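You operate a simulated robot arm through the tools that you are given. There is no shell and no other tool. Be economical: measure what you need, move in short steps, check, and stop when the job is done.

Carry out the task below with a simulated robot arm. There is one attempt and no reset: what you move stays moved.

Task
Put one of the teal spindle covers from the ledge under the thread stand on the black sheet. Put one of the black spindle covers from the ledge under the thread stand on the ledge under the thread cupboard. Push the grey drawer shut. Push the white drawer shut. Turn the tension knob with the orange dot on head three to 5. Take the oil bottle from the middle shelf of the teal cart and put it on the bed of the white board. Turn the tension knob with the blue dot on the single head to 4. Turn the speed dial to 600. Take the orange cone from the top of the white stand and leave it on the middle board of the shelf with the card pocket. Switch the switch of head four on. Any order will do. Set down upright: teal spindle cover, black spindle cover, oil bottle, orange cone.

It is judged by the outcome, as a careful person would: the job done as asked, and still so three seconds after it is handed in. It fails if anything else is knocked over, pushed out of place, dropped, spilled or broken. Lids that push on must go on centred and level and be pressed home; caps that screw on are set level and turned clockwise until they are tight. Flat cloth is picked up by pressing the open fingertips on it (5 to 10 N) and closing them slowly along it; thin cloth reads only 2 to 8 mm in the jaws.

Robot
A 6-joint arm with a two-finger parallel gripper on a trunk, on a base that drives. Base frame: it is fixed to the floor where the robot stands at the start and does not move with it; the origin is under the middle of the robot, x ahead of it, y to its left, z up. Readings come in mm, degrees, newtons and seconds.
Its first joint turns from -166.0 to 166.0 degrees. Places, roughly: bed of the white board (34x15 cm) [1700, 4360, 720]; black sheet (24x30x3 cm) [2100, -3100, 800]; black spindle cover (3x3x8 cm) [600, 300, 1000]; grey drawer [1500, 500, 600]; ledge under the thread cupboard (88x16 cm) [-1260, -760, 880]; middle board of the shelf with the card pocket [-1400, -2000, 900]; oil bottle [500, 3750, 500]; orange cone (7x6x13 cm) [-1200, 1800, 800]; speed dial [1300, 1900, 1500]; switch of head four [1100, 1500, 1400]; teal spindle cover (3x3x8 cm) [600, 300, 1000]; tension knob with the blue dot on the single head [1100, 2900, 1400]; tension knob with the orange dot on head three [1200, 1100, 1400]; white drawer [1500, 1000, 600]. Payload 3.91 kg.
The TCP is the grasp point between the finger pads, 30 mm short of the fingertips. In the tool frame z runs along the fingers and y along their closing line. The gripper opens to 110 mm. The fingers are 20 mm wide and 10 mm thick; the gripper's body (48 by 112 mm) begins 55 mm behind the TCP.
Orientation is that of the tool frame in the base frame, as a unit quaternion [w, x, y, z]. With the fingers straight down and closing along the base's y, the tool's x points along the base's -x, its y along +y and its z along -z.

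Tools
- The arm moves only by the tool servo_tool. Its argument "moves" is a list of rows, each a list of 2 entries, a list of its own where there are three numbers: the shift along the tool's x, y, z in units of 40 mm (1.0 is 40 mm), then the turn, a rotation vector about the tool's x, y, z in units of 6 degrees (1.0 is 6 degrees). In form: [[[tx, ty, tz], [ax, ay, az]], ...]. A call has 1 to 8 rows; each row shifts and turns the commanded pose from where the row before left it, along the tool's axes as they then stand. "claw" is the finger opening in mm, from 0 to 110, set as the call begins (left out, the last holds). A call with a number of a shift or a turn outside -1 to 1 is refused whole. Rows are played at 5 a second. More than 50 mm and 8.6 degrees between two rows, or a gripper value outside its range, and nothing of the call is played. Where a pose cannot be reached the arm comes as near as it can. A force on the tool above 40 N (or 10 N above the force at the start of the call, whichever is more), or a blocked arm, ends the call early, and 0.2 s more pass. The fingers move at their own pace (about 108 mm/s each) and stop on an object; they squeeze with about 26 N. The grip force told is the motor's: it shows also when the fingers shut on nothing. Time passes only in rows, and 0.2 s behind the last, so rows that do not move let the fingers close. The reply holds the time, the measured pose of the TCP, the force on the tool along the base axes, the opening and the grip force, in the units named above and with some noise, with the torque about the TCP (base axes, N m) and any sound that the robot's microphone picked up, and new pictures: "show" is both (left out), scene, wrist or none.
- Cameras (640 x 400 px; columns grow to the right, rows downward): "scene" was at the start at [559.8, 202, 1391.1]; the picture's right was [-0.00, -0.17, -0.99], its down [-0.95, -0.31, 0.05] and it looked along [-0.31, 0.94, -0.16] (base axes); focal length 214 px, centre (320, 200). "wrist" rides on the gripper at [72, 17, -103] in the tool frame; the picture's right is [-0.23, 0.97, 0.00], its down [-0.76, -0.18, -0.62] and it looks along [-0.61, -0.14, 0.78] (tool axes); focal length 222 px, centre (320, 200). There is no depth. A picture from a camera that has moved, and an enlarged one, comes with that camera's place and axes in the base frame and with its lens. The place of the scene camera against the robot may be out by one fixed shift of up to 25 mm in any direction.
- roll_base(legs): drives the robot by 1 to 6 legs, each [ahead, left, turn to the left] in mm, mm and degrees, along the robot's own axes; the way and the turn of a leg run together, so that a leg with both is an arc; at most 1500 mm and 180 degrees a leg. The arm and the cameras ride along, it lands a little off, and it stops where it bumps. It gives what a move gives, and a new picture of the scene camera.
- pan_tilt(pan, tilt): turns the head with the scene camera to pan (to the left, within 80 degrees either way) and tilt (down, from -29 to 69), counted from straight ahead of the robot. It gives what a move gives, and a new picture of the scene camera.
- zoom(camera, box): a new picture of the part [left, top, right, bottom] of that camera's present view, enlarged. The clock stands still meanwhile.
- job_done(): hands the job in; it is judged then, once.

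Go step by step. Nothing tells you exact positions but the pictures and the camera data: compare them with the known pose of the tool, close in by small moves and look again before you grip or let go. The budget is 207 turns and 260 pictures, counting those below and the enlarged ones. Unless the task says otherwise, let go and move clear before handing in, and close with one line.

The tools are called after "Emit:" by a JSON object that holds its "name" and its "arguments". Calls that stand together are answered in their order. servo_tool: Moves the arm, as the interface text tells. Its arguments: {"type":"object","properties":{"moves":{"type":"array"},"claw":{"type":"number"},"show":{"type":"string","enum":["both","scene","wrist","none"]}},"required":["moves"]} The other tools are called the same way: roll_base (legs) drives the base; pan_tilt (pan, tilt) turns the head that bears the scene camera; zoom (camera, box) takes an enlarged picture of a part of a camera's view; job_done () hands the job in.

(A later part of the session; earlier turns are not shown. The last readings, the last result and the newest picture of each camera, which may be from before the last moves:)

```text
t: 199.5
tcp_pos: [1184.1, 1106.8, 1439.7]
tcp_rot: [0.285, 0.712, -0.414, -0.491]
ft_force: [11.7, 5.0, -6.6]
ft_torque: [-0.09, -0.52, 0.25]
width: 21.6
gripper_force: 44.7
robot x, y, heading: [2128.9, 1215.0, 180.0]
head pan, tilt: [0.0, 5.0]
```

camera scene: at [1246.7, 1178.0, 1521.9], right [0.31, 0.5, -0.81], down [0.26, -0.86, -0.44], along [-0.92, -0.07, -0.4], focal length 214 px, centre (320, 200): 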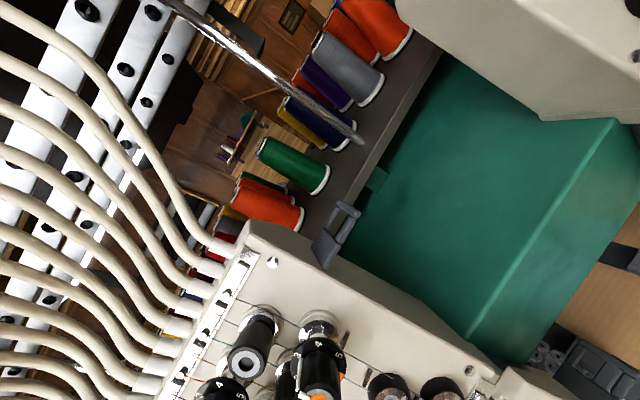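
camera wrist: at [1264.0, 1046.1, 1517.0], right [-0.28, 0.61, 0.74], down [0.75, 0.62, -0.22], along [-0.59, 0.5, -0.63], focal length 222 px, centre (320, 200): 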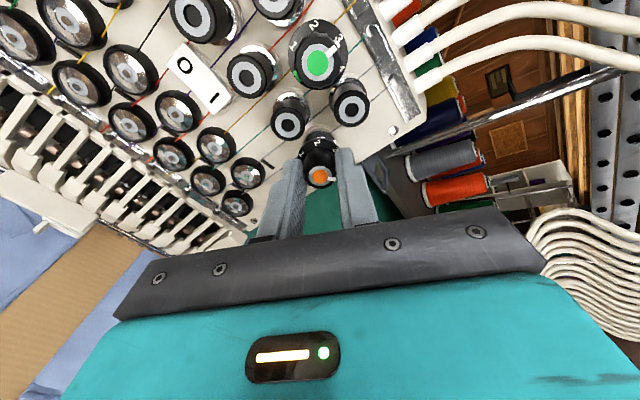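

Emit:
{"name": "servo_tool", "arguments": {"moves": [[[0, 0, 0], [0, 0, 1]], [[0, 0, 0], [0, 0, 1]], [[0, 0, 0], [0, 0, 1]], [[0, 0, 0], [0, 0, 1]], [[0, 0, 0], [0, 0, 1]], [[0, 0, 0], [0, 0, 1]], [[0, 0, 0], [0, 0, 1]]], "show": "none"}}

Emit:
{"name": "servo_tool", "arguments": {"moves": [[[0, 0, 0], [0, 0, 1]], [[0, 0, 0], [0, 0, 1]], [[0, 0, 0], [0, 0, 1]], [[0, 0, 0], [0, 0, 0]]], "show": "none"}}

Emit:
{"name": "zoom", "arguments": {"camera": "wrist", "box": [240, 90, 400, 190]}}

```text
t: 200.8
tcp_pos: [1185.5, 1105.9, 1438.1]
tcp_rot: [-0.408, -0.567, 0.599, 0.391]
ft_force: [7.6, 3.6, -0.4]
ft_torque: [-0.16, -0.26, 0.41]
width: 21.5
gripper_force: 44.7
robot x, y, heading: [2135.3, 1215.1, 180.1]
head pan, tilt: [0.0, 5.0]
stopped in row 6: the force on the tool passed its limit at 42 N (the readings are from after the stop); the commanded pose is now the measured one
```

```text
t: 201.8
tcp_pos: [1186.1, 1106.4, 1439.1]
tcp_rot: [-0.465, -0.466, 0.682, 0.32]
ft_force: [8.9, 2.0, -2.8]
ft_torque: [-0.1, -0.17, 0.27]
width: 21.6
gripper_force: 45.1
robot x, y, heading: [2133.2, 1216.7, 180.1]
head pan, tilt: [0.0, 5.0]
stopped in row 4: the force on the tool passed its limit at 41 N (the readings are from after the stop); the commanded pose is now the measured one
```

```text
4.00 times, centred on (320, 140) of wrist
camera zoom: at [1268.0, 1044.7, 1514.9], right [-0.3, 0.56, 0.77], down [0.74, 0.64, -0.18], along [-0.6, 0.52, -0.61], focal length 888 px, centre (320, 440)
```

zoom: 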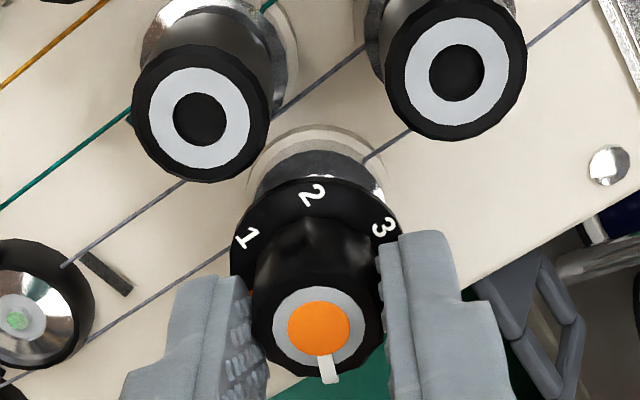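

The pointer appears at 5. Release, back off, and verify from the front.

Emit:
{"name": "servo_tool", "arguments": {"moves": [[[0, 0, 0], [0, 0, 0]], [[0, 0, -0.8], [0, 0, 0]], [[0, 0, -1], [0, 0, 0]], [[0, 0, -1], [0, 0, 0]]], "claw": 32, "show": "none"}}

Emit:
{"name": "zoom", "arguments": {"camera": "wrist", "box": [240, 40, 400, 140]}}

```text
t: 202.8
tcp_pos: [1289.4, 1106.0, 1476.9]
tcp_rot: [-0.464, -0.466, 0.682, 0.321]
ft_force: [0.1, -0.1, -1.5]
ft_torque: [0.01, 0.04, 0.0]
width: 32.0
gripper_force: 0.0
robot x, y, heading: [2134.5, 1213.4, 180.0]
head pan, tilt: [0.0, 5.0]
```

```text
4.00 times, centred on (320, 90) of wrist
camera zoom: at [1371.8, 1043.3, 1553.5], right [-0.3, 0.56, 0.77], down [0.74, 0.64, -0.18], along [-0.6, 0.52, -0.61], focal length 888 px, centre (320, 640)
```

zoom: 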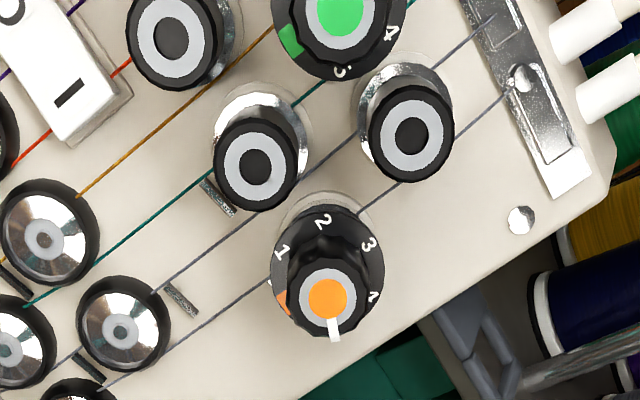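

Emit:
{"name": "servo_tool", "arguments": {"moves": [[[0, 0, -0.5], [0, 0, -1]], [[0, 0, -0.5], [0, 0, -1]], [[0, 0, -0.5], [0, 0, -1]], [[0, 0, -0.5], [0, 0, -1]], [[0, 0, 0], [0, 0, -1]], [[0, 0, 0], [0, 0, -1]], [[0, 0, 0], [0, 0, -1]], [[0, 0, 0], [0, 0, -1]]], "show": "none"}}

Emit:
{"name": "servo_tool", "arguments": {"moves": [[[0, 0, 0], [0, 0, -1]], [[0, 0, 0], [0, 0, -1]], [[0, 0, 0], [0, 0, -1]], [[0, 0, 0], [0, 0, -1]], [[0, 0, 0], [0, 0, -1]], [[0, 0, 0], [0, 0, -1]], [[0, 0, 0], [0, 0, -1]], [[0, 0, 0], [0, 0, -1]]], "show": "none"}}

Emit:
{"name": "servo_tool", "arguments": {"moves": [[[0, 0, 0], [0, 0, -1]], [[0, 0, 0], [0, 0, -1]], [[0, 0, 0], [0, 0, -0.3]]], "claw": 0, "show": "scene"}}

Emit:
{"name": "zoom", "arguments": {"camera": "scene", "box": [240, 180, 400, 280]}}

```text
t: 204.6
tcp_pos: [1362.9, 1104.7, 1507.4]
tcp_rot: [0.294, 0.703, -0.431, -0.483]
ft_force: [0.3, 0.7, 0.1]
ft_torque: [0.01, 0.01, 0.0]
width: 31.9
gripper_force: 0.2
robot x, y, heading: [2133.5, 1215.4, 179.7]
head pan, tilt: [0.0, 5.0]
```

```text
t: 206.4
tcp_pos: [1364.3, 1105.2, 1507.2]
tcp_rot: [0.072, 0.818, -0.108, -0.561]
ft_force: [-0.5, -0.5, 0.0]
ft_torque: [-0.05, 0.02, 0.0]
width: 31.8
gripper_force: 0.0
robot x, y, heading: [2133.7, 1214.2, 179.9]
head pan, tilt: [0.0, 5.0]
```

```text
t: 207.2
tcp_pos: [1362.8, 1104.3, 1507.9]
tcp_rot: [0.005, 0.825, -0.01, -0.565]
ft_force: [-0.9, -0.3, 0.2]
ft_torque: [0.03, 0.0, 0.02]
width: 0.1
gripper_force: 26.0
robot x, y, heading: [2134.7, 1217.8, 180.0]
head pan, tilt: [0.0, 5.0]
camera scene: at [1372.4, 1090.6, 1625.9], right [0.01, 1.0, -0.02], down [0.44, -0.02, -0.9], along [-0.9, 0.0, -0.44], focal length 214 px, centre (320, 200)
```

scene: 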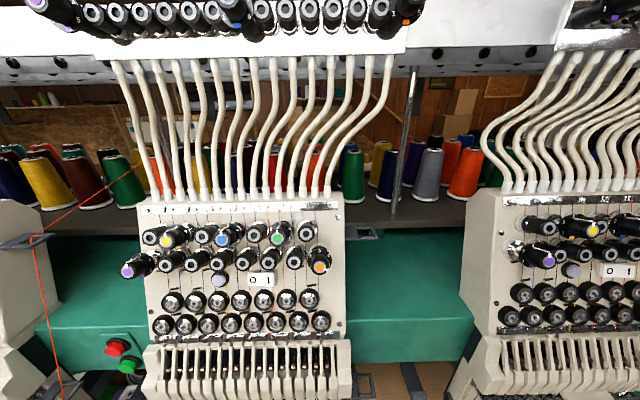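

```text
4.00 times, centred on (320, 230) of scene
camera zoom: at [1372.4, 1090.6, 1625.9], right [0.01, 1.0, -0.02], down [0.44, -0.02, -0.9], along [-0.9, 0.0, -0.44], focal length 858 px, centre (320, 80)
```

zoom: 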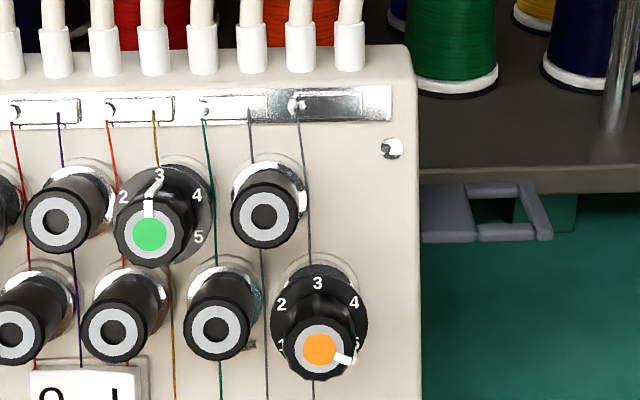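

The pointer shows ~105–110° from 3, a bit short of 5 (~118°). I re-grip and add ~14°.

Emit:
{"name": "servo_tool", "arguments": {"moves": [[[0.1, -0.05, 0.9], [0, 0, 1]], [[0, 0, 0.9], [0, 0, 1]], [[0, 0, 0.9], [0, 0, 1]], [[0, 0, 0.7], [0, 0, 1]], [[0, 0, 0], [0, 0, 1]], [[0, 0, 0], [0, 0, 1]], [[0, 0, 0], [0, 0, 1]], [[0, 0, 0], [0, 0, 1]]], "claw": 32, "show": "none"}}

Emit:
{"name": "servo_tool", "arguments": {"moves": [[[0, 0, 0], [0, 0, 1]], [[0, 0, 0], [0, 0, 1]], [[0, 0, 0.5], [0, 0, 0]]], "show": "wrist"}}

```text
t: 209.0
tcp_pos: [1236.8, 1107.9, 1455.1]
tcp_rot: [0.235, 0.749, -0.345, -0.514]
ft_force: [-0.6, 0.5, 0.9]
ft_torque: [0.01, -0.01, 0.01]
width: 32.2
gripper_force: 0.2
robot x, y, heading: [2132.9, 1214.8, 179.9]
head pan, tilt: [0.0, 5.0]
```

```text
t: 209.8
tcp_pos: [1220.2, 1107.8, 1446.6]
tcp_rot: [0.288, 0.708, -0.422, -0.487]
ft_force: [-0.3, 0.6, 1.3]
ft_torque: [-0.01, -0.01, 0.0]
width: 32.1
gripper_force: 0.0
robot x, y, heading: [2134.9, 1216.2, 180.0]
head pan, tilt: [0.0, 5.0]
camera wrist: at [1325.4, 1036.8, 1465.5], right [-0.35, -0.27, 0.9], down [0.51, 0.75, 0.42], along [-0.79, 0.6, -0.13], focal length 222 px, centre (320, 200)
```

wrist: 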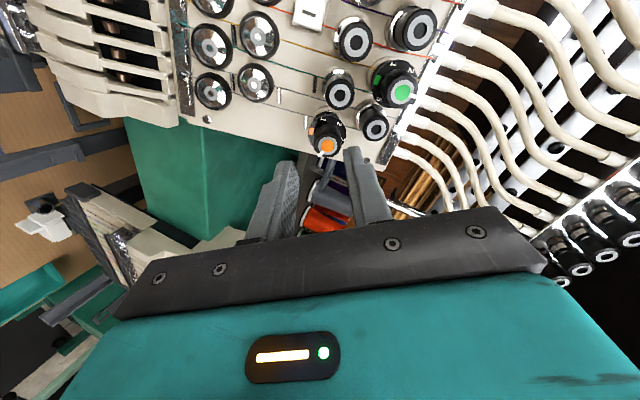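

Correct 5 mm upward in-plane, advance and grip.

Emit:
{"name": "servo_tool", "arguments": {"moves": [[[-0.06, 0.1, 0], [0, 0, 0]], [[0, 0, 0.5], [0, 0, 0]], [[0, 0, 0.4], [0, 0, 0]]], "show": "none"}}

Emit:
{"name": "servo_tool", "arguments": {"moves": [[[0, 0, 0], [0, 0, 0]], [[0, 0, 0], [0, 0, 0]]], "claw": 10, "show": "none"}}

Emit:
{"name": "servo_tool", "arguments": {"moves": [[[0, 0, 0], [0, 0, 0.8]], [[0, 0, 0], [0, 0, 0.8]], [[0, 0, 0], [0, 0, 0.8]], [[0, 0, 0], [0, 0, 0]]], "show": "none"}}

Emit:
{"name": "zoom", "arguments": {"camera": "wrist", "box": [240, 90, 400, 190]}}

```text
t: 210.6
tcp_pos: [1184.4, 1108.8, 1438.6]
tcp_rot: [0.287, 0.709, -0.421, -0.487]
ft_force: [-0.4, 0.3, 0.5]
ft_torque: [0.03, 0.0, -0.01]
width: 32.1
gripper_force: 0.0
robot x, y, heading: [2131.1, 1212.8, 179.9]
head pan, tilt: [0.0, 5.0]
```

```text
t: 211.2
tcp_pos: [1185.2, 1107.2, 1438.5]
tcp_rot: [0.288, 0.709, -0.422, -0.487]
ft_force: [-11.6, -8.7, 22.6]
ft_torque: [0.0, 0.75, -0.04]
width: 22.8
gripper_force: 12.8
robot x, y, heading: [2134.4, 1213.0, 180.1]
head pan, tilt: [0.0, 5.0]
```

```text
t: 212.2
tcp_pos: [1185.7, 1106.1, 1439.6]
tcp_rot: [0.347, 0.651, -0.506, -0.447]
ft_force: [-3.3, -13.6, 21.6]
ft_torque: [-0.12, 0.57, 0.53]
width: 22.0
gripper_force: 12.3
robot x, y, heading: [2133.0, 1215.0, 180.1]
head pan, tilt: [0.0, 5.0]
```

```text
4.00 times, centred on (320, 140) of wrist
camera zoom: at [1284.2, 1032.3, 1474.9], right [-0.36, -0.02, 0.93], down [0.58, 0.78, 0.24], along [-0.73, 0.63, -0.27], focal length 888 px, centre (320, 440)
```

zoom: 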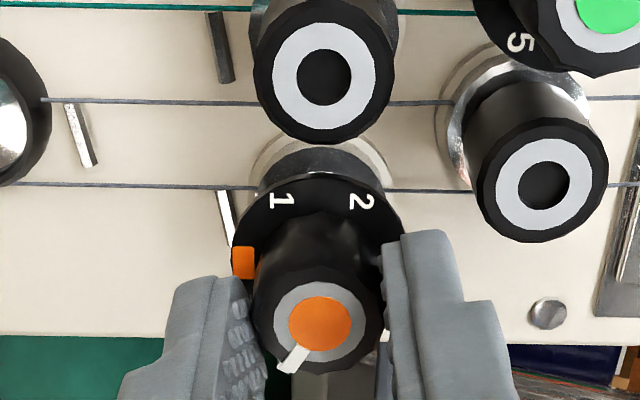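

Pointer now reads ~121° — on 5 (numbers are 60° apart). Release, back off, roll back level.

Emit:
{"name": "servo_tool", "arguments": {"moves": [[[0, 0, 0], [0, 0, 0]], [[0, 0, -0.8], [0, 0, 0]], [[0, 0, -1], [0, 0, -1]], [[0, 0, -1], [0, 0, -1]], [[0, 0, -1], [0, 0, -1]], [[0, 0, -0.8], [0, 0, -1]], [[0, 0, 0], [0, 0, -1]], [[0, 0, 0], [0, 0, -1]]], "claw": 34, "show": "none"}}

Emit:
{"name": "servo_tool", "arguments": {"moves": [[[0, 0, 0], [0, 0, -1]], [[0, 0, 0], [0, 0, -1]], [[0, 0, 0], [0, 0, -1]], [[0, 0, 0], [0, 0, -1]], [[0, 0, 0], [0, 0, -1]], [[0, 0, 0], [0, 0, -1]], [[0, 0, 0], [0, 0, -0.6]]], "claw": 0, "show": "none"}}

Emit:
{"name": "zoom", "arguments": {"camera": "scene", "box": [240, 180, 400, 280]}}

```text
t: 214.0
tcp_pos: [1355.5, 1107.3, 1504.2]
tcp_rot: [0.19, 0.776, -0.281, -0.532]
ft_force: [0.4, 0.0, 0.8]
ft_torque: [0.0, 0.02, 0.0]
width: 34.1
gripper_force: 0.2
robot x, y, heading: [2131.8, 1216.2, 179.6]
head pan, tilt: [0.0, 5.0]
```

```text
t: 215.6
tcp_pos: [1356.2, 1106.8, 1505.1]
tcp_rot: [-0.002, 0.825, -0.002, -0.565]
ft_force: [-0.2, 0.1, -0.1]
ft_torque: [0.04, 0.0, -0.01]
width: 0.0
gripper_force: 26.4
robot x, y, heading: [2133.0, 1214.9, 179.6]
head pan, tilt: [0.0, 5.0]
```

```text
4.00 times, centred on (320, 230) of scene
camera zoom: at [1365.5, 1090.9, 1624.2], right [0.0, 1.0, 0.0], down [0.44, 0.0, -0.9], along [-0.9, 0.0, -0.44], focal length 858 px, centre (320, 80)
```

zoom: 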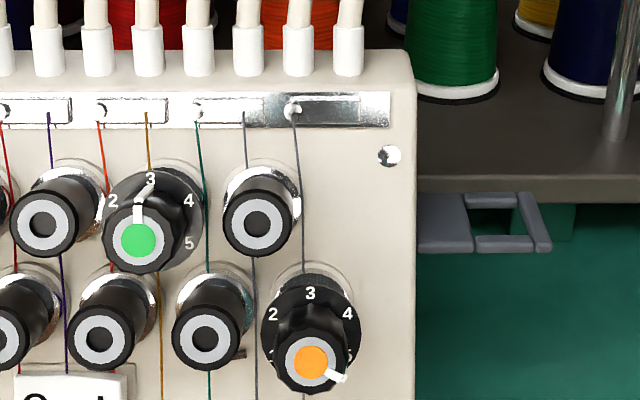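

The knob is on 5. Next, the switch of head four at y≈1490: drive sideways.

Emit:
{"name": "roll_base", "arguments": {"legs": [[0, -384, 0]]}}

Emit:
{"name": "zoom", "arguments": {"camera": "scene", "box": [220, 170, 420, 295]}}

```text
t: 218.0
tcp_pos: [1356.0, 1480.4, 1505.5]
tcp_rot: [0.001, 0.825, -0.001, -0.565]
ft_force: [-0.2, -0.5, 0.6]
ft_torque: [0.01, 0.03, 0.01]
width: 0.4
gripper_force: 26.0
robot x, y, heading: [2132.8, 1589.9, -180.1]
head pan, tilt: [0.0, 5.0]
camera scene: at [1365.8, 1465.5, 1624.2], right [0.0, 1.0, 0.0], down [0.44, 0.0, -0.9], along [-0.9, 0.0, -0.44], focal length 214 px, centre (320, 200)
```

scene: 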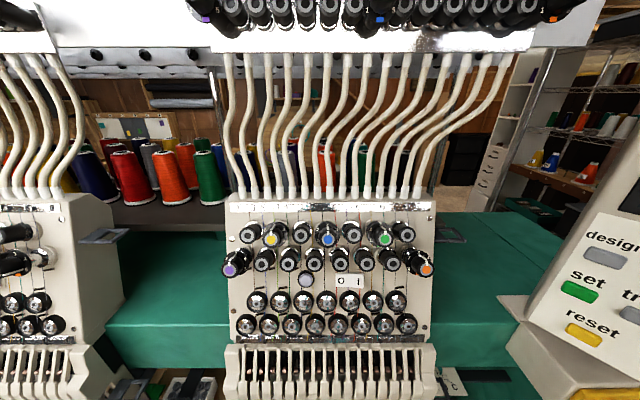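

```text
3.20 times, centred on (320, 232) of scene
camera zoom: at [1365.8, 1465.5, 1624.2], right [0.0, 1.0, 0.0], down [0.44, 0.0, -0.9], along [-0.9, 0.0, -0.44], focal length 686 px, centre (320, 96)
```

zoom: 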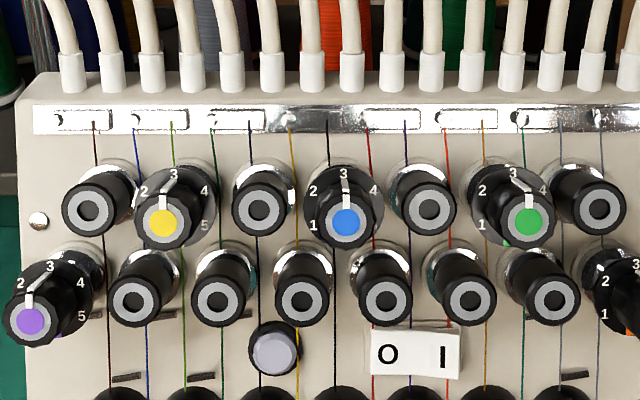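

Head four's rocker: the I side stands proud, so it's off. I press the I side at about (1153, 1531, 1407); first align 60 mm off.

Emit:
{"name": "servo_tool", "arguments": {"moves": [[[0.19, -0.43, 0.8], [0, 0, 0]], [[0.19, -0.43, 0.8], [0, 0, 0]], [[0.19, -0.43, 0.8], [0, 0, 0]], [[0, 0, 0.97], [0, 0, 0]]], "show": "both"}}

Emit:
{"name": "zoom", "arguments": {"camera": "wrist", "box": [200, 40, 440, 190]}}

```text
t: 219.0
tcp_pos: [1239.2, 1532.8, 1437.2]
tcp_rot: [0.001, 0.825, -0.001, -0.566]
ft_force: [0.4, 0.0, 0.8]
ft_torque: [0.0, -0.02, -0.05]
width: 0.0
gripper_force: 25.6
robot x, y, heading: [2136.5, 1591.7, -180.1]
head pan, tilt: [0.0, 5.0]
camera scene: at [1249.0, 1516.4, 1555.6], right [0.0, 1.0, 0.0], down [0.44, 0.0, -0.9], along [-0.9, 0.0, -0.44], focal length 214 px, centre (320, 200)
camera wrist: at [1363.6, 1515.9, 1406.6], right [-0.08, -0.97, 0.21], down [0.31, 0.18, 0.93], along [-0.95, 0.14, 0.28], focal length 222 px, centre (320, 200)
```

scene: 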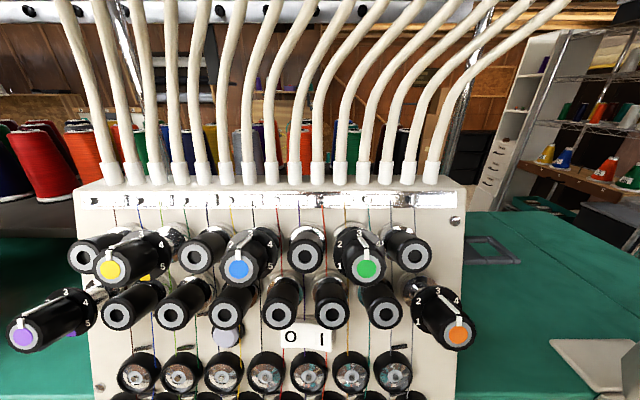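
wrist: 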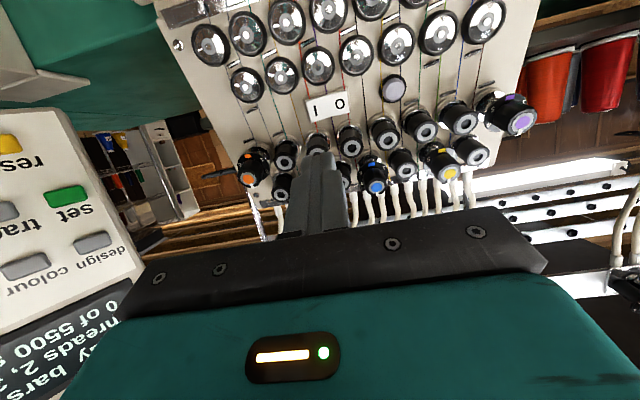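

```text
2.67 times, centred on (320, 115) of wrist
camera zoom: at [1363.6, 1515.9, 1406.6], right [-0.08, -0.97, 0.21], down [0.31, 0.18, 0.93], along [-0.95, 0.14, 0.28], focal length 592 px, centre (320, 427)
```

zoom: 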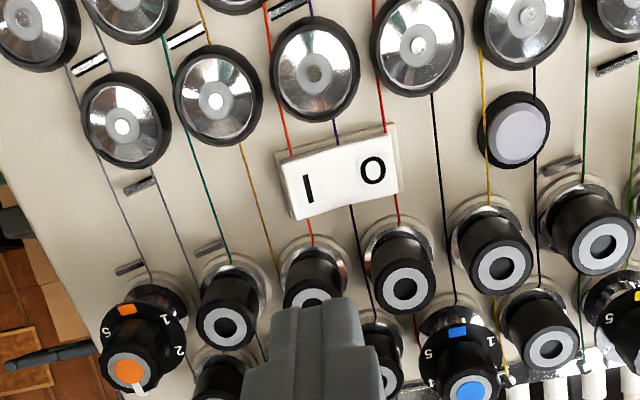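

Two views put the I mark at about (1136, 1532, 1385). Correct 13 mm down in-plane and advance to ~14 mm short.

Emit:
{"name": "servo_tool", "arguments": {"moves": [[[0.335, 0, 0], [0, 0, 0]], [[0, 0, 0.9], [0, 0, 0]], [[0, 0, 0.85], [0, 0, 0]]], "show": "wrist"}}

Emit:
{"name": "zoom", "arguments": {"camera": "wrist", "box": [220, 80, 420, 205]}}

```text
t: 219.8
tcp_pos: [1180.6, 1534.3, 1398.4]
tcp_rot: [-0.001, 0.824, -0.002, -0.566]
ft_force: [-0.1, -0.2, 1.1]
ft_torque: [0.02, 0.0, 0.01]
width: 0.0
gripper_force: 26.3
robot x, y, heading: [2134.1, 1590.9, -180.0]
head pan, tilt: [0.0, 5.0]
camera wrist: at [1304.8, 1517.6, 1368.6], right [-0.08, -0.97, 0.21], down [0.31, 0.18, 0.93], along [-0.95, 0.14, 0.28], focal length 222 px, centre (320, 200)
```

wrist: 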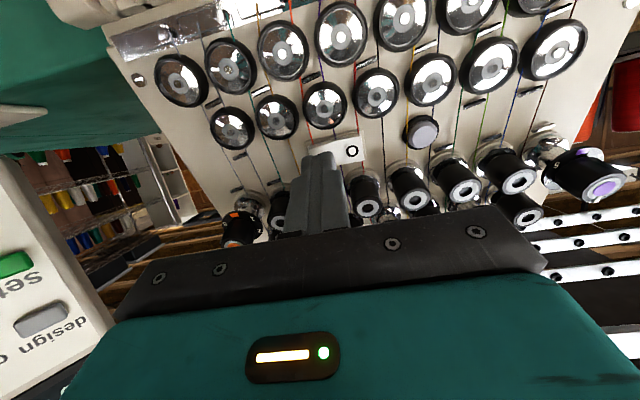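

```text
3.20 times, centred on (320, 142) of wrist
camera zoom: at [1304.8, 1517.6, 1368.6], right [-0.08, -0.97, 0.21], down [0.31, 0.18, 0.93], along [-0.95, 0.14, 0.28], focal length 711 px, centre (320, 384)
```

zoom: 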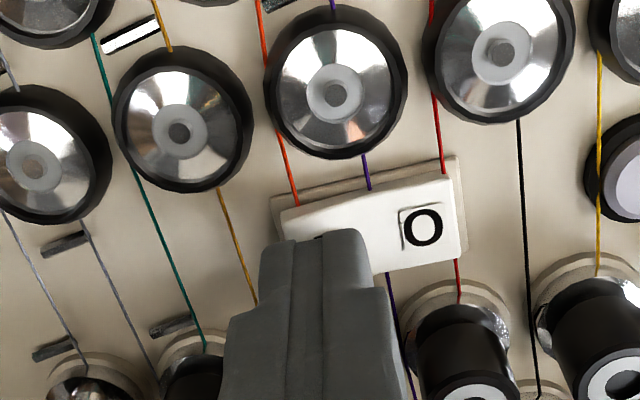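

Well placed over the I half. Press in small steps.

Emit:
{"name": "servo_tool", "arguments": {"moves": [[[0, 0, 0.2], [0, 0, 0]], [[0, 0, 0.12], [0, 0, 0]], [[0, 0, 0.12], [0, 0, 0]], [[0, 0, 0.1], [0, 0, 0]], [[0, 0, 0.1], [0, 0, 0]], [[0, 0, 0.1], [0, 0, 0]]], "show": "wrist"}}

```text
t: 220.5
tcp_pos: [1170.6, 1534.6, 1395.5]
tcp_rot: [-0.001, 0.825, -0.002, -0.565]
ft_force: [14.8, 1.3, -1.8]
ft_torque: [0.04, -0.19, 0.08]
width: 0.0
gripper_force: 26.1
robot x, y, heading: [2135.1, 1592.1, -180.1]
head pan, tilt: [0.0, 5.0]
stopped in row 3: the force on the tool passed its limit at 50 N (the readings are from after the stop); the commanded pose is now the measured one
camera wrist: at [1295.1, 1517.8, 1365.0], right [-0.09, -0.97, 0.21], down [0.3, 0.18, 0.94], along [-0.95, 0.14, 0.28], focal length 222 px, centre (320, 200)
```

wrist: 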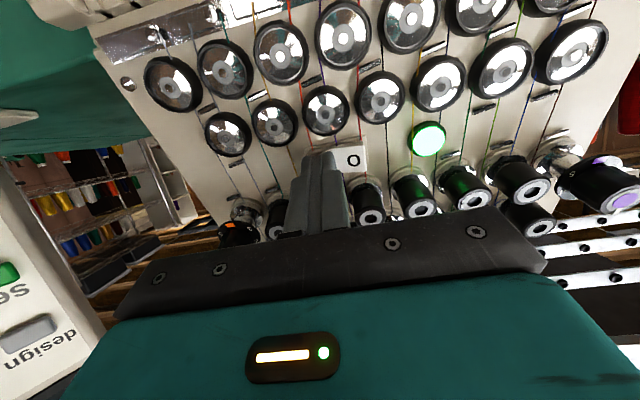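

The green lamp lit: head four is on. Back off and go to the control panel with the speed dial.

Emit:
{"name": "servo_tool", "arguments": {"moves": [[[0, 0, -0.5], [0, 0, 0]], [[0, 0, -1], [0, 0, 0]], [[0, 0, -1], [0, 0, 0]], [[0, 0, -1], [0, 0, 0]], [[0, 0, -1], [0, 0, 0]], [[0, 0, -1], [0, 0, 0]]], "show": "none"}}

Emit:
{"name": "roll_base", "arguments": {"legs": [[-250, 0, 0], [0, -360, 0]]}}

```text
t: 221.9
tcp_pos: [1373.5, 1532.8, 1470.3]
tcp_rot: [-0.001, 0.826, -0.002, -0.563]
ft_force: [-1.1, 0.8, -0.9]
ft_torque: [-0.03, -0.01, 0.0]
width: 0.0
gripper_force: 25.9
robot x, y, heading: [2132.9, 1586.9, -180.1]
head pan, tilt: [0.0, 5.0]
```

```text
t: 225.6
tcp_pos: [1623.8, 1888.7, 1471.1]
tcp_rot: [0.0, 0.826, -0.002, -0.564]
ft_force: [0.7, -1.3, 0.3]
ft_torque: [0.0, 0.01, 0.03]
width: 0.1
gripper_force: 25.6
robot x, y, heading: [2382.3, 1948.8, 180.2]
head pan, tilt: [0.0, 5.0]
camera scene: at [1632.7, 1871.9, 1589.9], right [0.0, 1.0, 0.0], down [0.44, 0.0, -0.9], along [-0.9, 0.0, -0.44], focal length 214 px, centre (320, 200)
```

scene: 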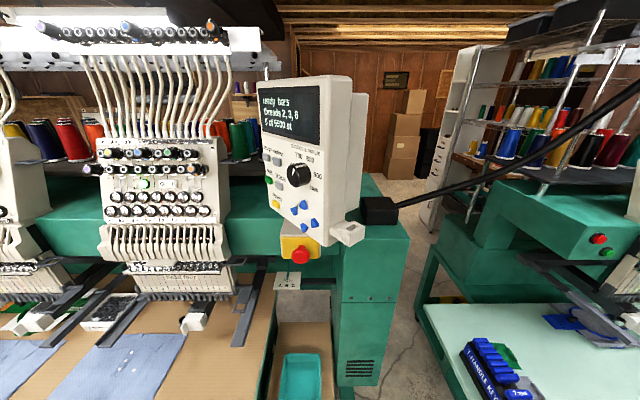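

The control panel is yawed toward −y. I zoom to gauge its orientation and the dial.

Emit:
{"name": "zoom", "arguments": {"camera": "scene", "box": [240, 60, 400, 260]}}

```text
2.00 times, centred on (320, 160) of scene
camera zoom: at [1632.7, 1871.9, 1589.9], right [0.0, 1.0, 0.0], down [0.44, 0.0, -0.9], along [-0.9, 0.0, -0.44], focal length 429 px, centre (320, 280)
```

zoom: 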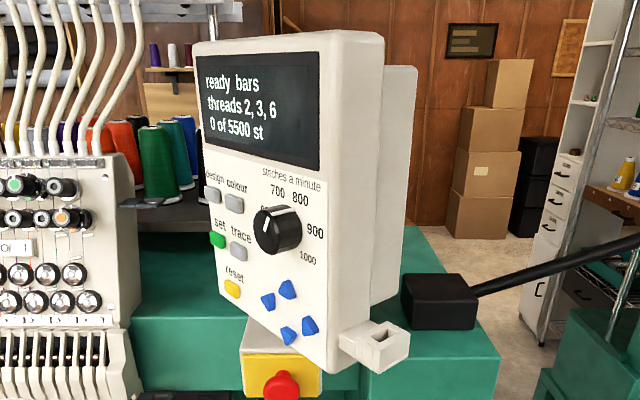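

Dial ≈ (1287, 1851, 1466); panel normal points about 50° toward −y and is nearly upright. I reposition the base to face it squarely.

Emit:
{"name": "servo_tool", "arguments": {"moves": [[[0, 0, 0], [0, -0.9, 0]], [[0, 0, 0], [0, -0.9, 0]], [[0, 0, 0], [0, -0.9, 0]]], "show": "none"}}

Emit:
{"name": "roll_base", "arguments": {"legs": [[0, 755, 0], [0, 0, -50], [240, 286, 0]]}}

Emit:
{"name": "zoom", "arguments": {"camera": "scene", "box": [200, 100, 440, 250]}}

```text
t: 226.4
tcp_pos: [1622.9, 1887.9, 1469.7]
tcp_rot: [-0.001, 0.738, -0.001, -0.675]
ft_force: [0.2, -0.3, -0.3]
ft_torque: [0.05, 0.02, -0.01]
width: 0.1
gripper_force: 26.0
robot x, y, heading: [2380.6, 1946.0, 180.1]
head pan, tilt: [0.0, 5.0]
```

```text
t: 234.7
tcp_pos: [1474.3, 1694.8, 1471.4]
tcp_rot: [-0.279, 0.672, -0.305, -0.615]
ft_force: [0.5, -1.0, -0.5]
ft_torque: [-0.02, -0.01, 0.0]
width: 0.0
gripper_force: 25.9
robot x, y, heading: [2019.6, 1160.9, 131.4]
head pan, tilt: [0.0, 5.0]
camera scene: at [1504.1, 1657.2, 1586.1], right [0.75, 0.66, 0.0], down [0.12, -0.13, -0.98], along [-0.65, 0.74, -0.18], focal length 214 px, centre (320, 200)
```

scene: 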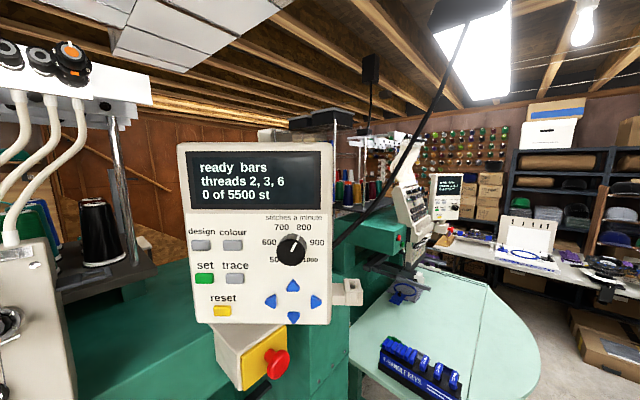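

```text
2.67 times, centred on (320, 175) of scene
camera zoom: at [1504.1, 1657.2, 1586.1], right [0.75, 0.66, 0.0], down [0.12, -0.13, -0.98], along [-0.65, 0.74, -0.18], focal length 572 px, centre (320, 267)
```

zoom: 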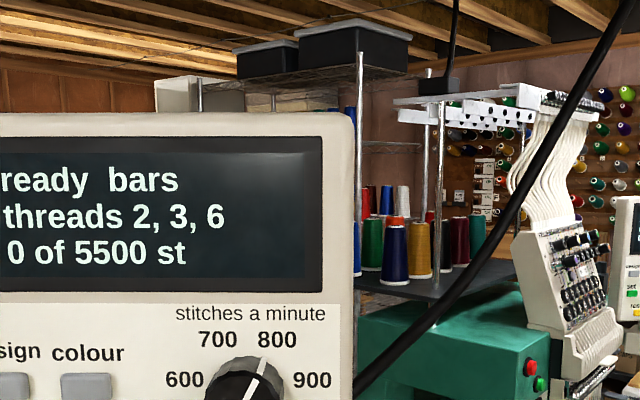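

Emit:
{"name": "zoom", "arguments": {"camera": "scene", "box": [244, 210, 340, 270]}}

```text
6.67 times, centred on (292, 240) of scene
camera zoom: at [1504.1, 1657.2, 1586.1], right [0.75, 0.66, 0.0], down [0.12, -0.13, -0.98], along [-0.65, 0.74, -0.18], focal length 1430 px, centre (507, -67)
```

zoom: 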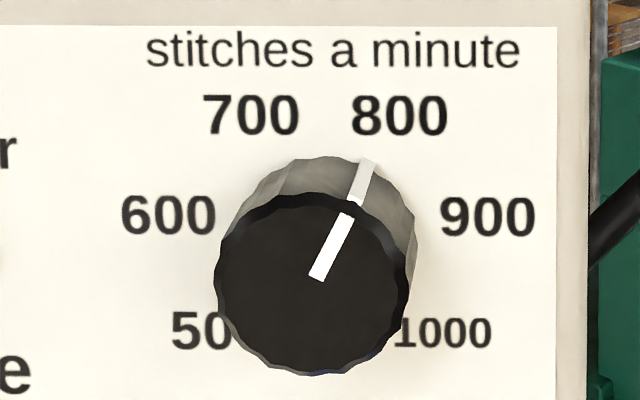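

The dial points at 800 (numbers 54° apart), so 600 needs ~108° counter-clockwise. I align the tool with the dial axis and approach.

Emit:
{"name": "servo_tool", "arguments": {"moves": [[[0.12, 0.5, 0], [0, -0.85, 0]], [[0.13, 0.53, 0.5], [0, 0, 0]], [[0, 0, 1], [0, 0, 0]], [[0, 0, 1], [0, 0, 0]], [[0, 0, 1], [0, 0, 0]]], "claw": 70, "show": "both"}}

```text
t: 235.9
tcp_pos: [1351.1, 1771.9, 1465.2]
tcp_rot: [0.291, -0.643, 0.293, 0.645]
ft_force: [1.0, -0.5, 0.8]
ft_torque: [-0.03, -0.07, -0.03]
width: 70.0
gripper_force: 0.1
robot x, y, heading: [2020.9, 1159.2, 131.3]
head pan, tilt: [0.0, 5.0]
camera scene: at [1388.0, 1726.9, 1575.9], right [0.75, 0.66, 0.0], down [0.06, -0.07, -1.0], along [-0.66, 0.75, -0.09], focal length 214 px, centre (320, 200)
camera wrist: at [1408.8, 1683.6, 1391.6], right [-0.73, -0.64, 0.23], down [0.54, -0.35, 0.76], along [-0.41, 0.68, 0.61], focal length 222 px, centre (320, 200)
```

scene: 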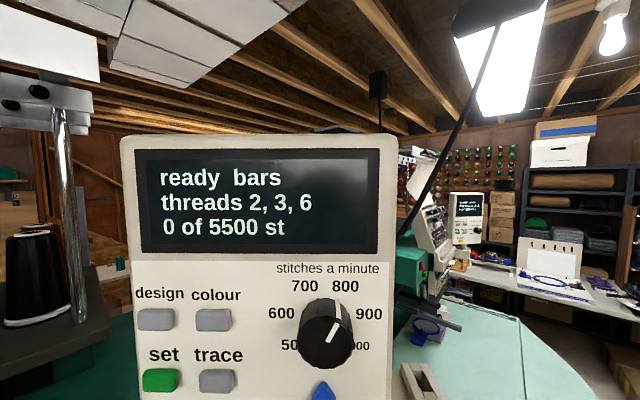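
wrist: 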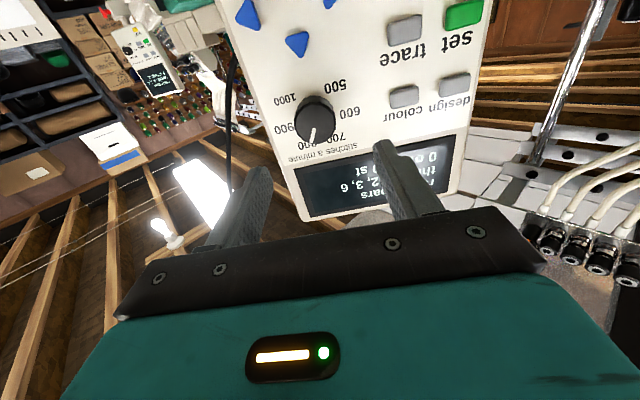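

Dial front is 97 mm ahead of the TCP, ~4 mm right and 3 mm low. Correct, roll +20°, and go on.

Emit:
{"name": "servo_tool", "arguments": {"moves": [[[0.07, -0.1, 0], [0, 0, 0]], [[0, 0, 0.3], [0, 0, 1]], [[0, 0, 0.3], [0, 0, 1]], [[0, 0, 0.4], [0, 0, 1]], [[0, 0, 0.4], [0, 0, 0.33]]], "show": "wrist"}}

```text
t: 237.1
tcp_pos: [1318.8, 1818.7, 1460.3]
tcp_rot: [0.175, -0.582, 0.4, 0.686]
ft_force: [0.1, -0.3, 0.5]
ft_torque: [-0.01, -0.06, -0.02]
width: 70.0
gripper_force: 0.2
robot x, y, heading: [2020.8, 1165.7, 131.3]
head pan, tilt: [0.0, 5.0]
camera wrist: at [1357.5, 1714.3, 1398.0], right [-0.63, -0.55, 0.55], down [0.73, -0.19, 0.65], along [-0.26, 0.81, 0.52], focal length 222 px, centre (320, 200)
```

wrist: 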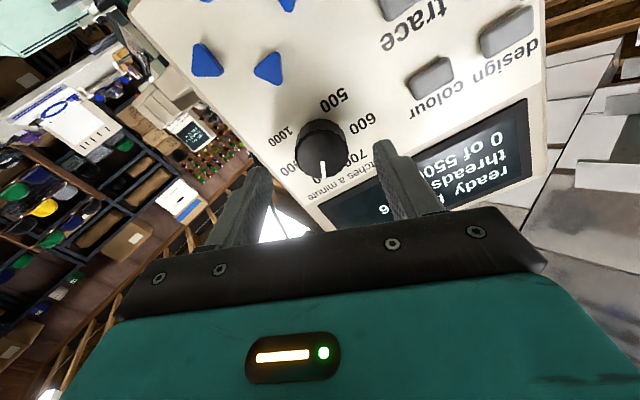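

Centred. Advance 26 mm and close.

Emit:
{"name": "servo_tool", "arguments": {"moves": [[[0, 0, 0.35], [0, 0, 0]], [[0, 0, 0.3], [0, 0, 0]], [[0, 0, 0], [0, 0, 0]]], "show": "none"}}

Emit:
{"name": "servo_tool", "arguments": {"moves": [[[0, 0, 0], [0, 0, 0]], [[0, 0, 0], [0, 0, 0]], [[0, 0, 0], [0, 0, 0]]], "claw": 20, "show": "wrist"}}

```text
t: 237.9
tcp_pos: [1299.1, 1838.7, 1460.2]
tcp_rot: [0.176, -0.584, 0.4, 0.685]
ft_force: [0.5, 0.0, -0.3]
ft_torque: [0.01, 0.02, 0.0]
width: 70.0
gripper_force: 0.0
robot x, y, heading: [2016.8, 1163.6, 131.7]
head pan, tilt: [0.0, 5.0]
```

```text
t: 238.7
tcp_pos: [1298.1, 1837.1, 1458.7]
tcp_rot: [0.175, -0.584, 0.399, 0.685]
ft_force: [-6.6, 0.6, 6.8]
ft_torque: [-0.11, -0.13, -0.71]
width: 38.5
gripper_force: 44.9
robot x, y, heading: [2019.4, 1162.7, 131.3]
head pan, tilt: [0.0, 5.0]
camera wrist: at [1338.7, 1733.2, 1397.1], right [-0.63, -0.55, 0.55], down [0.73, -0.19, 0.65], along [-0.26, 0.81, 0.52], focal length 222 px, centre (320, 200)
```

wrist: 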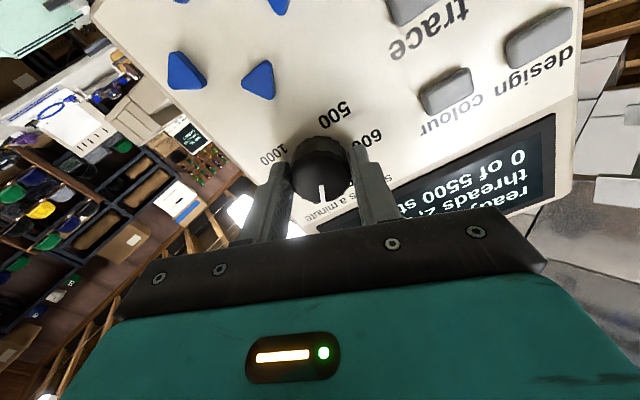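

Gripped. Turn counter-clockwise in steps.

Emit:
{"name": "servo_tool", "arguments": {"moves": [[[0, 0, 0], [0, 0, -1]], [[0, 0, 0], [0, 0, -1]], [[0, 0, 0], [0, 0, -1]], [[0, 0, 0], [0, 0, -1]], [[0, 0, 0], [0, 0, -1]], [[0, 0, 0], [0, 0, -1]], [[0, 0, 0], [0, 0, -1]], [[0, 0, 0], [0, 0, -1]]], "show": "none"}}

Emit:
{"name": "servo_tool", "arguments": {"moves": [[[0, 0, 0], [0, 0, -1]], [[0, 0, 0], [0, 0, -1]], [[0, 0, 0], [0, 0, -1]], [[0, 0, 0], [0, 0, -1]], [[0, 0, 0], [0, 0, -1]], [[0, 0, 0], [0, 0, -1]], [[0, 0, 0], [0, 0, -1]], [[0, 0, 0], [0, 0, -1]]], "show": "wrist"}}

```text
t: 240.5
tcp_pos: [1300.1, 1838.4, 1458.9]
tcp_rot: [-0.441, 0.695, -0.128, -0.553]
ft_force: [-7.7, 2.3, 18.0]
ft_torque: [0.31, 0.28, -0.85]
width: 38.3
gripper_force: 45.1
robot x, y, heading: [2020.0, 1157.8, 131.2]
head pan, tilt: [0.0, 5.0]
```

```text
t: 242.1
tcp_pos: [1301.2, 1837.5, 1458.9]
tcp_rot: [-0.606, 0.696, 0.122, -0.365]
ft_force: [4.5, -1.1, -3.2]
ft_torque: [0.15, 0.11, -0.08]
width: 38.2
gripper_force: 45.1
robot x, y, heading: [2018.7, 1161.8, 131.5]
head pan, tilt: [0.0, 5.0]
stopped in row 8: the force on the tool passed its limit at 41 N (the readings are from after the stop); the commanded pose is now the measured one
camera wrist: at [1417.2, 1800.9, 1417.3], right [-0.43, -0.37, -0.83], down [-0.08, -0.89, 0.44], along [-0.9, 0.25, 0.35], focal length 222 px, centre (320, 200)
```

wrist: 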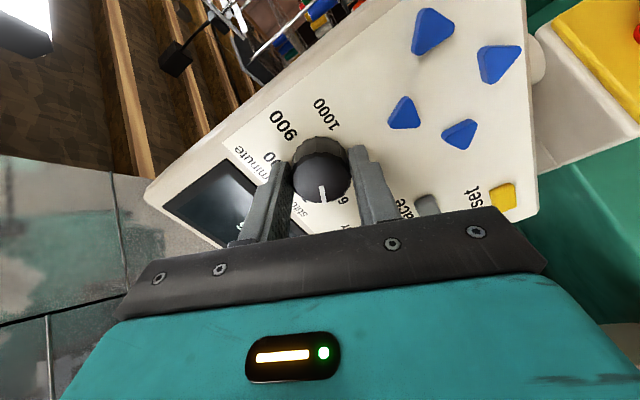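

89° done with no slip; ~19° more.

Emit:
{"name": "servo_tool", "arguments": {"moves": [[[0, 0, 0], [0, 0, -1]], [[0, 0, 0], [0, 0, -1]], [[0, 0, 0], [0, 0, -1]], [[0, 0, 0], [0, 0, 0]]], "show": "none"}}

```text
t: 243.1
tcp_pos: [1300.7, 1838.0, 1459.7]
tcp_rot: [-0.656, 0.668, 0.23, -0.266]
ft_force: [-6.2, 10.6, 20.6]
ft_torque: [0.13, 0.16, -0.14]
width: 38.5
gripper_force: 45.1
robot x, y, heading: [2016.3, 1162.3, 131.4]
head pan, tilt: [0.0, 5.0]
```

107° turned. Release, back off and roll level to check.

Emit:
{"name": "servo_tool", "arguments": {"moves": [[[0, 0, 0], [0, 0, 0]], [[0, 0, 0], [0, 0, 0]], [[0, 0, -0.7], [0, 0, 0]], [[0, 0, -1], [0, 0, 1]], [[0, 0, -1], [0, 0, 1]], [[0, 0, -1], [0, 0, 1]], [[0, 0, 0], [0, 0, 1]], [[0, 0, 0], [0, 0, 1]]], "claw": 70, "show": "none"}}

Emit:
{"name": "servo_tool", "arguments": {"moves": [[[0, 0, 0], [0, 0, 1]], [[0, 0, 0], [0, 0, 1]], [[0, 0, 0], [0, 0, 1]], [[0, 0, 0], [0, 0, 1]], [[0, 0, 0], [0, 0, 1]], [[0, 0, 0], [0, 0, 1]], [[0, 0, 0], [0, 0, 1]], [[0, 0, 0], [0, 0, 1]]], "show": "none"}}

Emit:
{"name": "servo_tool", "arguments": {"moves": [[[0, 0, 0], [0, 0, 1]], [[0, 0, 0], [0, 0, 0.45]]], "show": "none"}}

Emit:
{"name": "zoom", "arguments": {"camera": "scene", "box": [230, 220, 422, 340]}}

```text
t: 244.9
tcp_pos: [1398.8, 1727.5, 1459.9]
tcp_rot: [-0.564, 0.705, 0.049, -0.427]
ft_force: [0.2, -0.5, 0.4]
ft_torque: [-0.01, 0.02, 0.04]
width: 70.1
gripper_force: 0.0
robot x, y, heading: [2020.8, 1161.2, 131.2]
head pan, tilt: [0.0, 5.0]
```

```text
t: 246.7
tcp_pos: [1398.7, 1724.9, 1459.3]
tcp_rot: [-0.342, 0.664, -0.243, -0.62]
ft_force: [-0.3, -0.5, 0.2]
ft_torque: [0.03, 0.02, 0.01]
width: 69.8
gripper_force: 0.1
robot x, y, heading: [2016.7, 1160.8, 131.5]
head pan, tilt: [0.0, 5.0]
```

```text
t: 247.3
tcp_pos: [1399.2, 1726.2, 1458.9]
tcp_rot: [0.293, -0.644, 0.293, 0.644]
ft_force: [0.1, -0.1, -0.1]
ft_torque: [-0.01, 0.01, 0.0]
width: 70.1
gripper_force: 0.1
robot x, y, heading: [2020.4, 1161.2, 131.5]
head pan, tilt: [0.0, 5.0]
```

```text
3.33 times, centred on (326, 280) of scene
camera zoom: at [1433.8, 1680.6, 1571.1], right [0.75, 0.66, 0.0], down [0.06, -0.06, -1.0], along [-0.65, 0.75, -0.09], focal length 715 px, centre (300, -67)
```

zoom: 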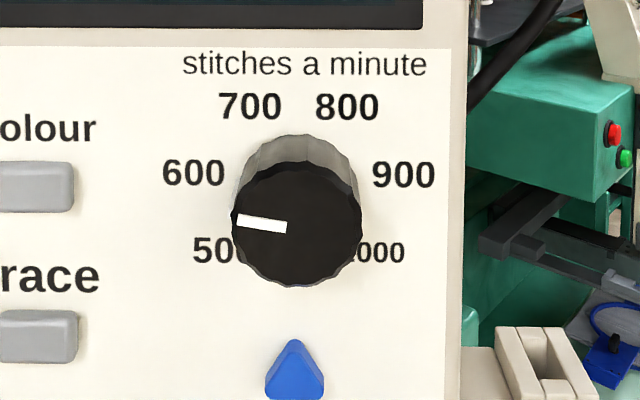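

600 is set. Now drive out and along to the single head at y≈2900.

Emit:
{"name": "roll_base", "arguments": {"legs": [[-298, -337, 0], [0, 0, 48.5], [0, -1400, 0], [0, -330, 0]]}}

```text
t: 260.6
tcp_pos: [1629.6, 2798.0, 1460.1]
tcp_rot: [0.0, -0.707, -0.003, 0.708]
ft_force: [-0.4, -0.7, -0.4]
ft_torque: [-0.01, -0.03, 0.02]
width: 69.9
gripper_force: 0.0
robot x, y, heading: [2462.0, 2896.6, -179.6]
head pan, tilt: [0.0, 5.0]
camera scene: at [1678.4, 2780.2, 1572.3], right [0.0, 1.0, 0.0], down [0.09, 0.0, -1.0], along [-1.0, 0.0, -0.09], focal length 214 px, centre (320, 200)
```

scene: 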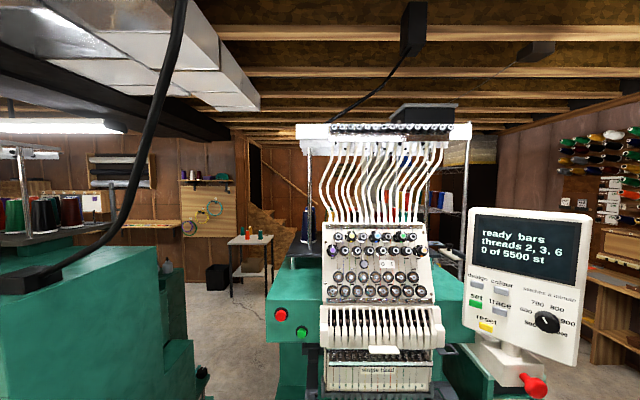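

Emit:
{"name": "zoom", "arguments": {"camera": "scene", "box": [300, 215, 460, 315]}}

```text
4.00 times, centred on (380, 265) of scene
camera zoom: at [1678.4, 2780.2, 1572.3], right [0.0, 1.0, 0.0], down [0.09, 0.0, -1.0], along [-1.0, 0.0, -0.09], focal length 858 px, centre (80, -60)
```

zoom: 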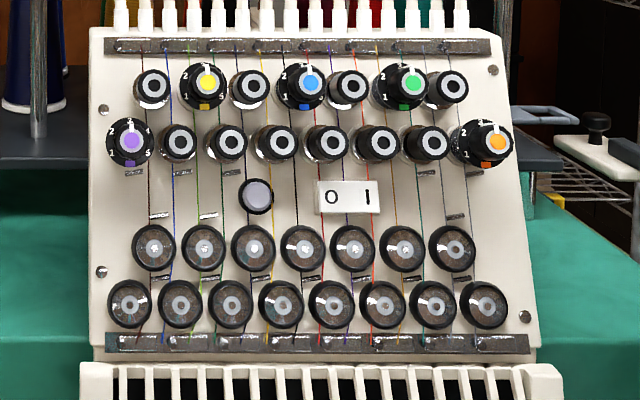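

Blue knob is at 3 (numbers 60° apart), so +60° clockwise. I pitch the tool 20° and drive closer.

Emit:
{"name": "servo_tool", "arguments": {"moves": [[[-0.5, 0, 0], [0, 0.85, 0]], [[0, 0, 0], [0, 0.85, 0]], [[0, 0, 0], [0, 0.85, 0]], [[0, 0, 0], [0, 0.85, 0]]], "claw": 36, "show": "none"}}

Emit:
{"name": "roll_base", "arguments": {"legs": [[300, -110, -0.4]]}}

Emit:
{"name": "zoom", "arguments": {"camera": "scene", "box": [220, 170, 420, 295]}}

```text
t: 261.6
tcp_pos: [1629.3, 2796.9, 1480.3]
tcp_rot: [0.0, 0.821, 0.002, -0.571]
ft_force: [-0.1, -0.5, -0.2]
ft_torque: [0.02, 0.01, -0.02]
width: 35.8
gripper_force: 0.0
robot x, y, heading: [2463.0, 2896.3, -179.6]
head pan, tilt: [0.0, 5.0]
```

```text
t: 263.8
tcp_pos: [1326.7, 2910.2, 1480.7]
tcp_rot: [-0.003, 0.821, -0.001, -0.571]
ft_force: [-0.4, 0.6, 0.7]
ft_torque: [0.01, 0.01, 0.0]
width: 36.2
gripper_force: 0.1
robot x, y, heading: [2159.1, 3004.9, 179.9]
head pan, tilt: [0.0, 5.0]
camera scene: at [1338.1, 2892.8, 1598.3], right [0.0, 1.0, 0.0], down [0.43, 0.0, -0.9], along [-0.9, 0.0, -0.43], focal length 214 px, centre (320, 200)
```

scene: 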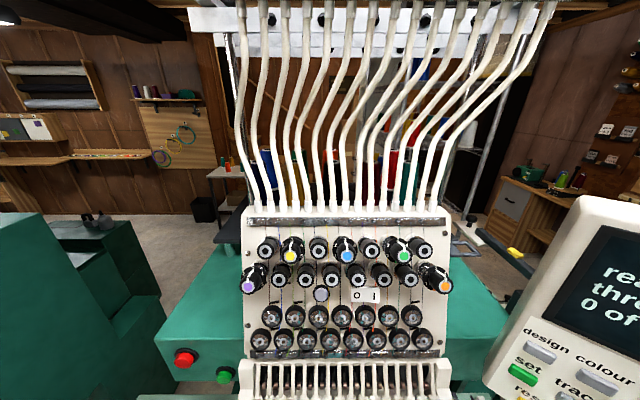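

```text
3.20 times, centred on (320, 232) of scene
camera zoom: at [1338.1, 2892.8, 1598.3], right [0.0, 1.0, 0.0], down [0.43, 0.0, -0.9], along [-0.9, 0.0, -0.43], focal length 686 px, centre (320, 96)
```

zoom: 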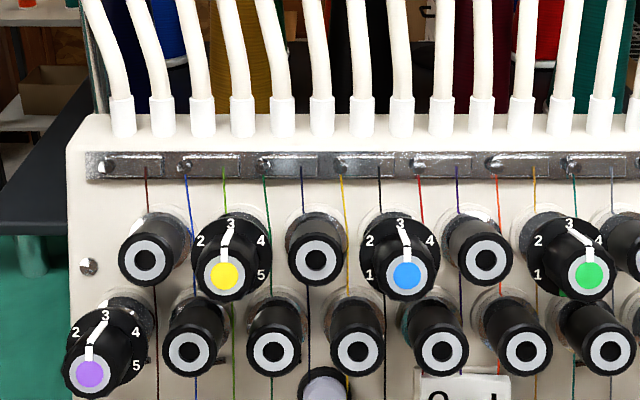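

Blue knob front ≈ (1126, 2939, 1426). Align along its axis and check with the wrist camera.

Emit:
{"name": "servo_tool", "arguments": {"moves": [[[-0.22, -0.37, 0.8], [0, 0, 0]], [[-0.215, -0.36, 0.8], [0, 0, 0]], [[0, 0, 0.8], [0, 0, 0]]], "show": "both"}}

Emit:
{"name": "zoom", "arguments": {"camera": "wrist", "box": [240, 60, 400, 160]}}

```text
t: 264.6
tcp_pos: [1231.7, 2938.5, 1463.6]
tcp_rot: [-0.002, 0.82, 0.0, -0.572]
ft_force: [1.2, 0.6, 0.6]
ft_torque: [0.0, -0.03, 0.02]
width: 35.9
gripper_force: 0.0
robot x, y, heading: [2160.5, 3000.4, 180.1]
head pan, tilt: [0.0, 5.0]
camera scene: at [1242.4, 2922.6, 1582.3], right [0.0, 1.0, 0.0], down [0.43, 0.0, -0.9], along [-0.9, 0.0, -0.43], focal length 214 px, centre (320, 200)
camera wrist: at [1354.9, 2922.6, 1431.3], right [-0.08, -0.97, 0.21], down [0.32, 0.17, 0.93], along [-0.94, 0.14, 0.3], focal length 222 px, centre (320, 200)
```

scene: 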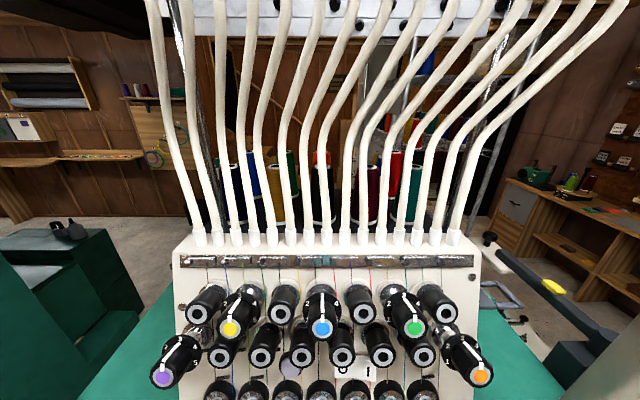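
wrist: 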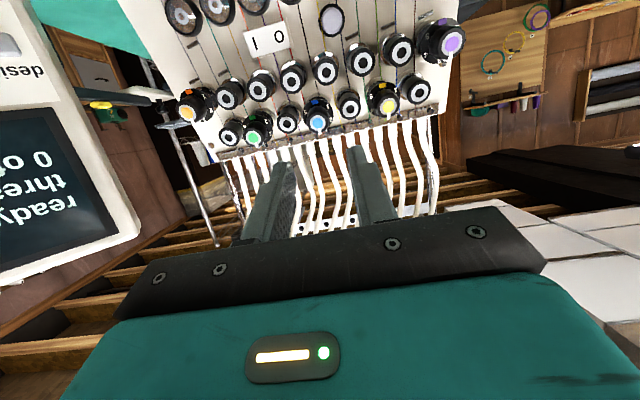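

```text
4.00 times, centred on (320, 110) of wrist
camera zoom: at [1354.9, 2922.6, 1431.3], right [-0.08, -0.97, 0.21], down [0.32, 0.17, 0.93], along [-0.94, 0.14, 0.3], focal length 888 px, centre (320, 560)
```

zoom: 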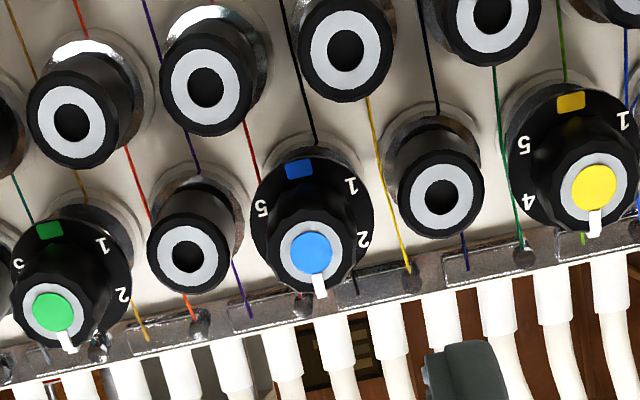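

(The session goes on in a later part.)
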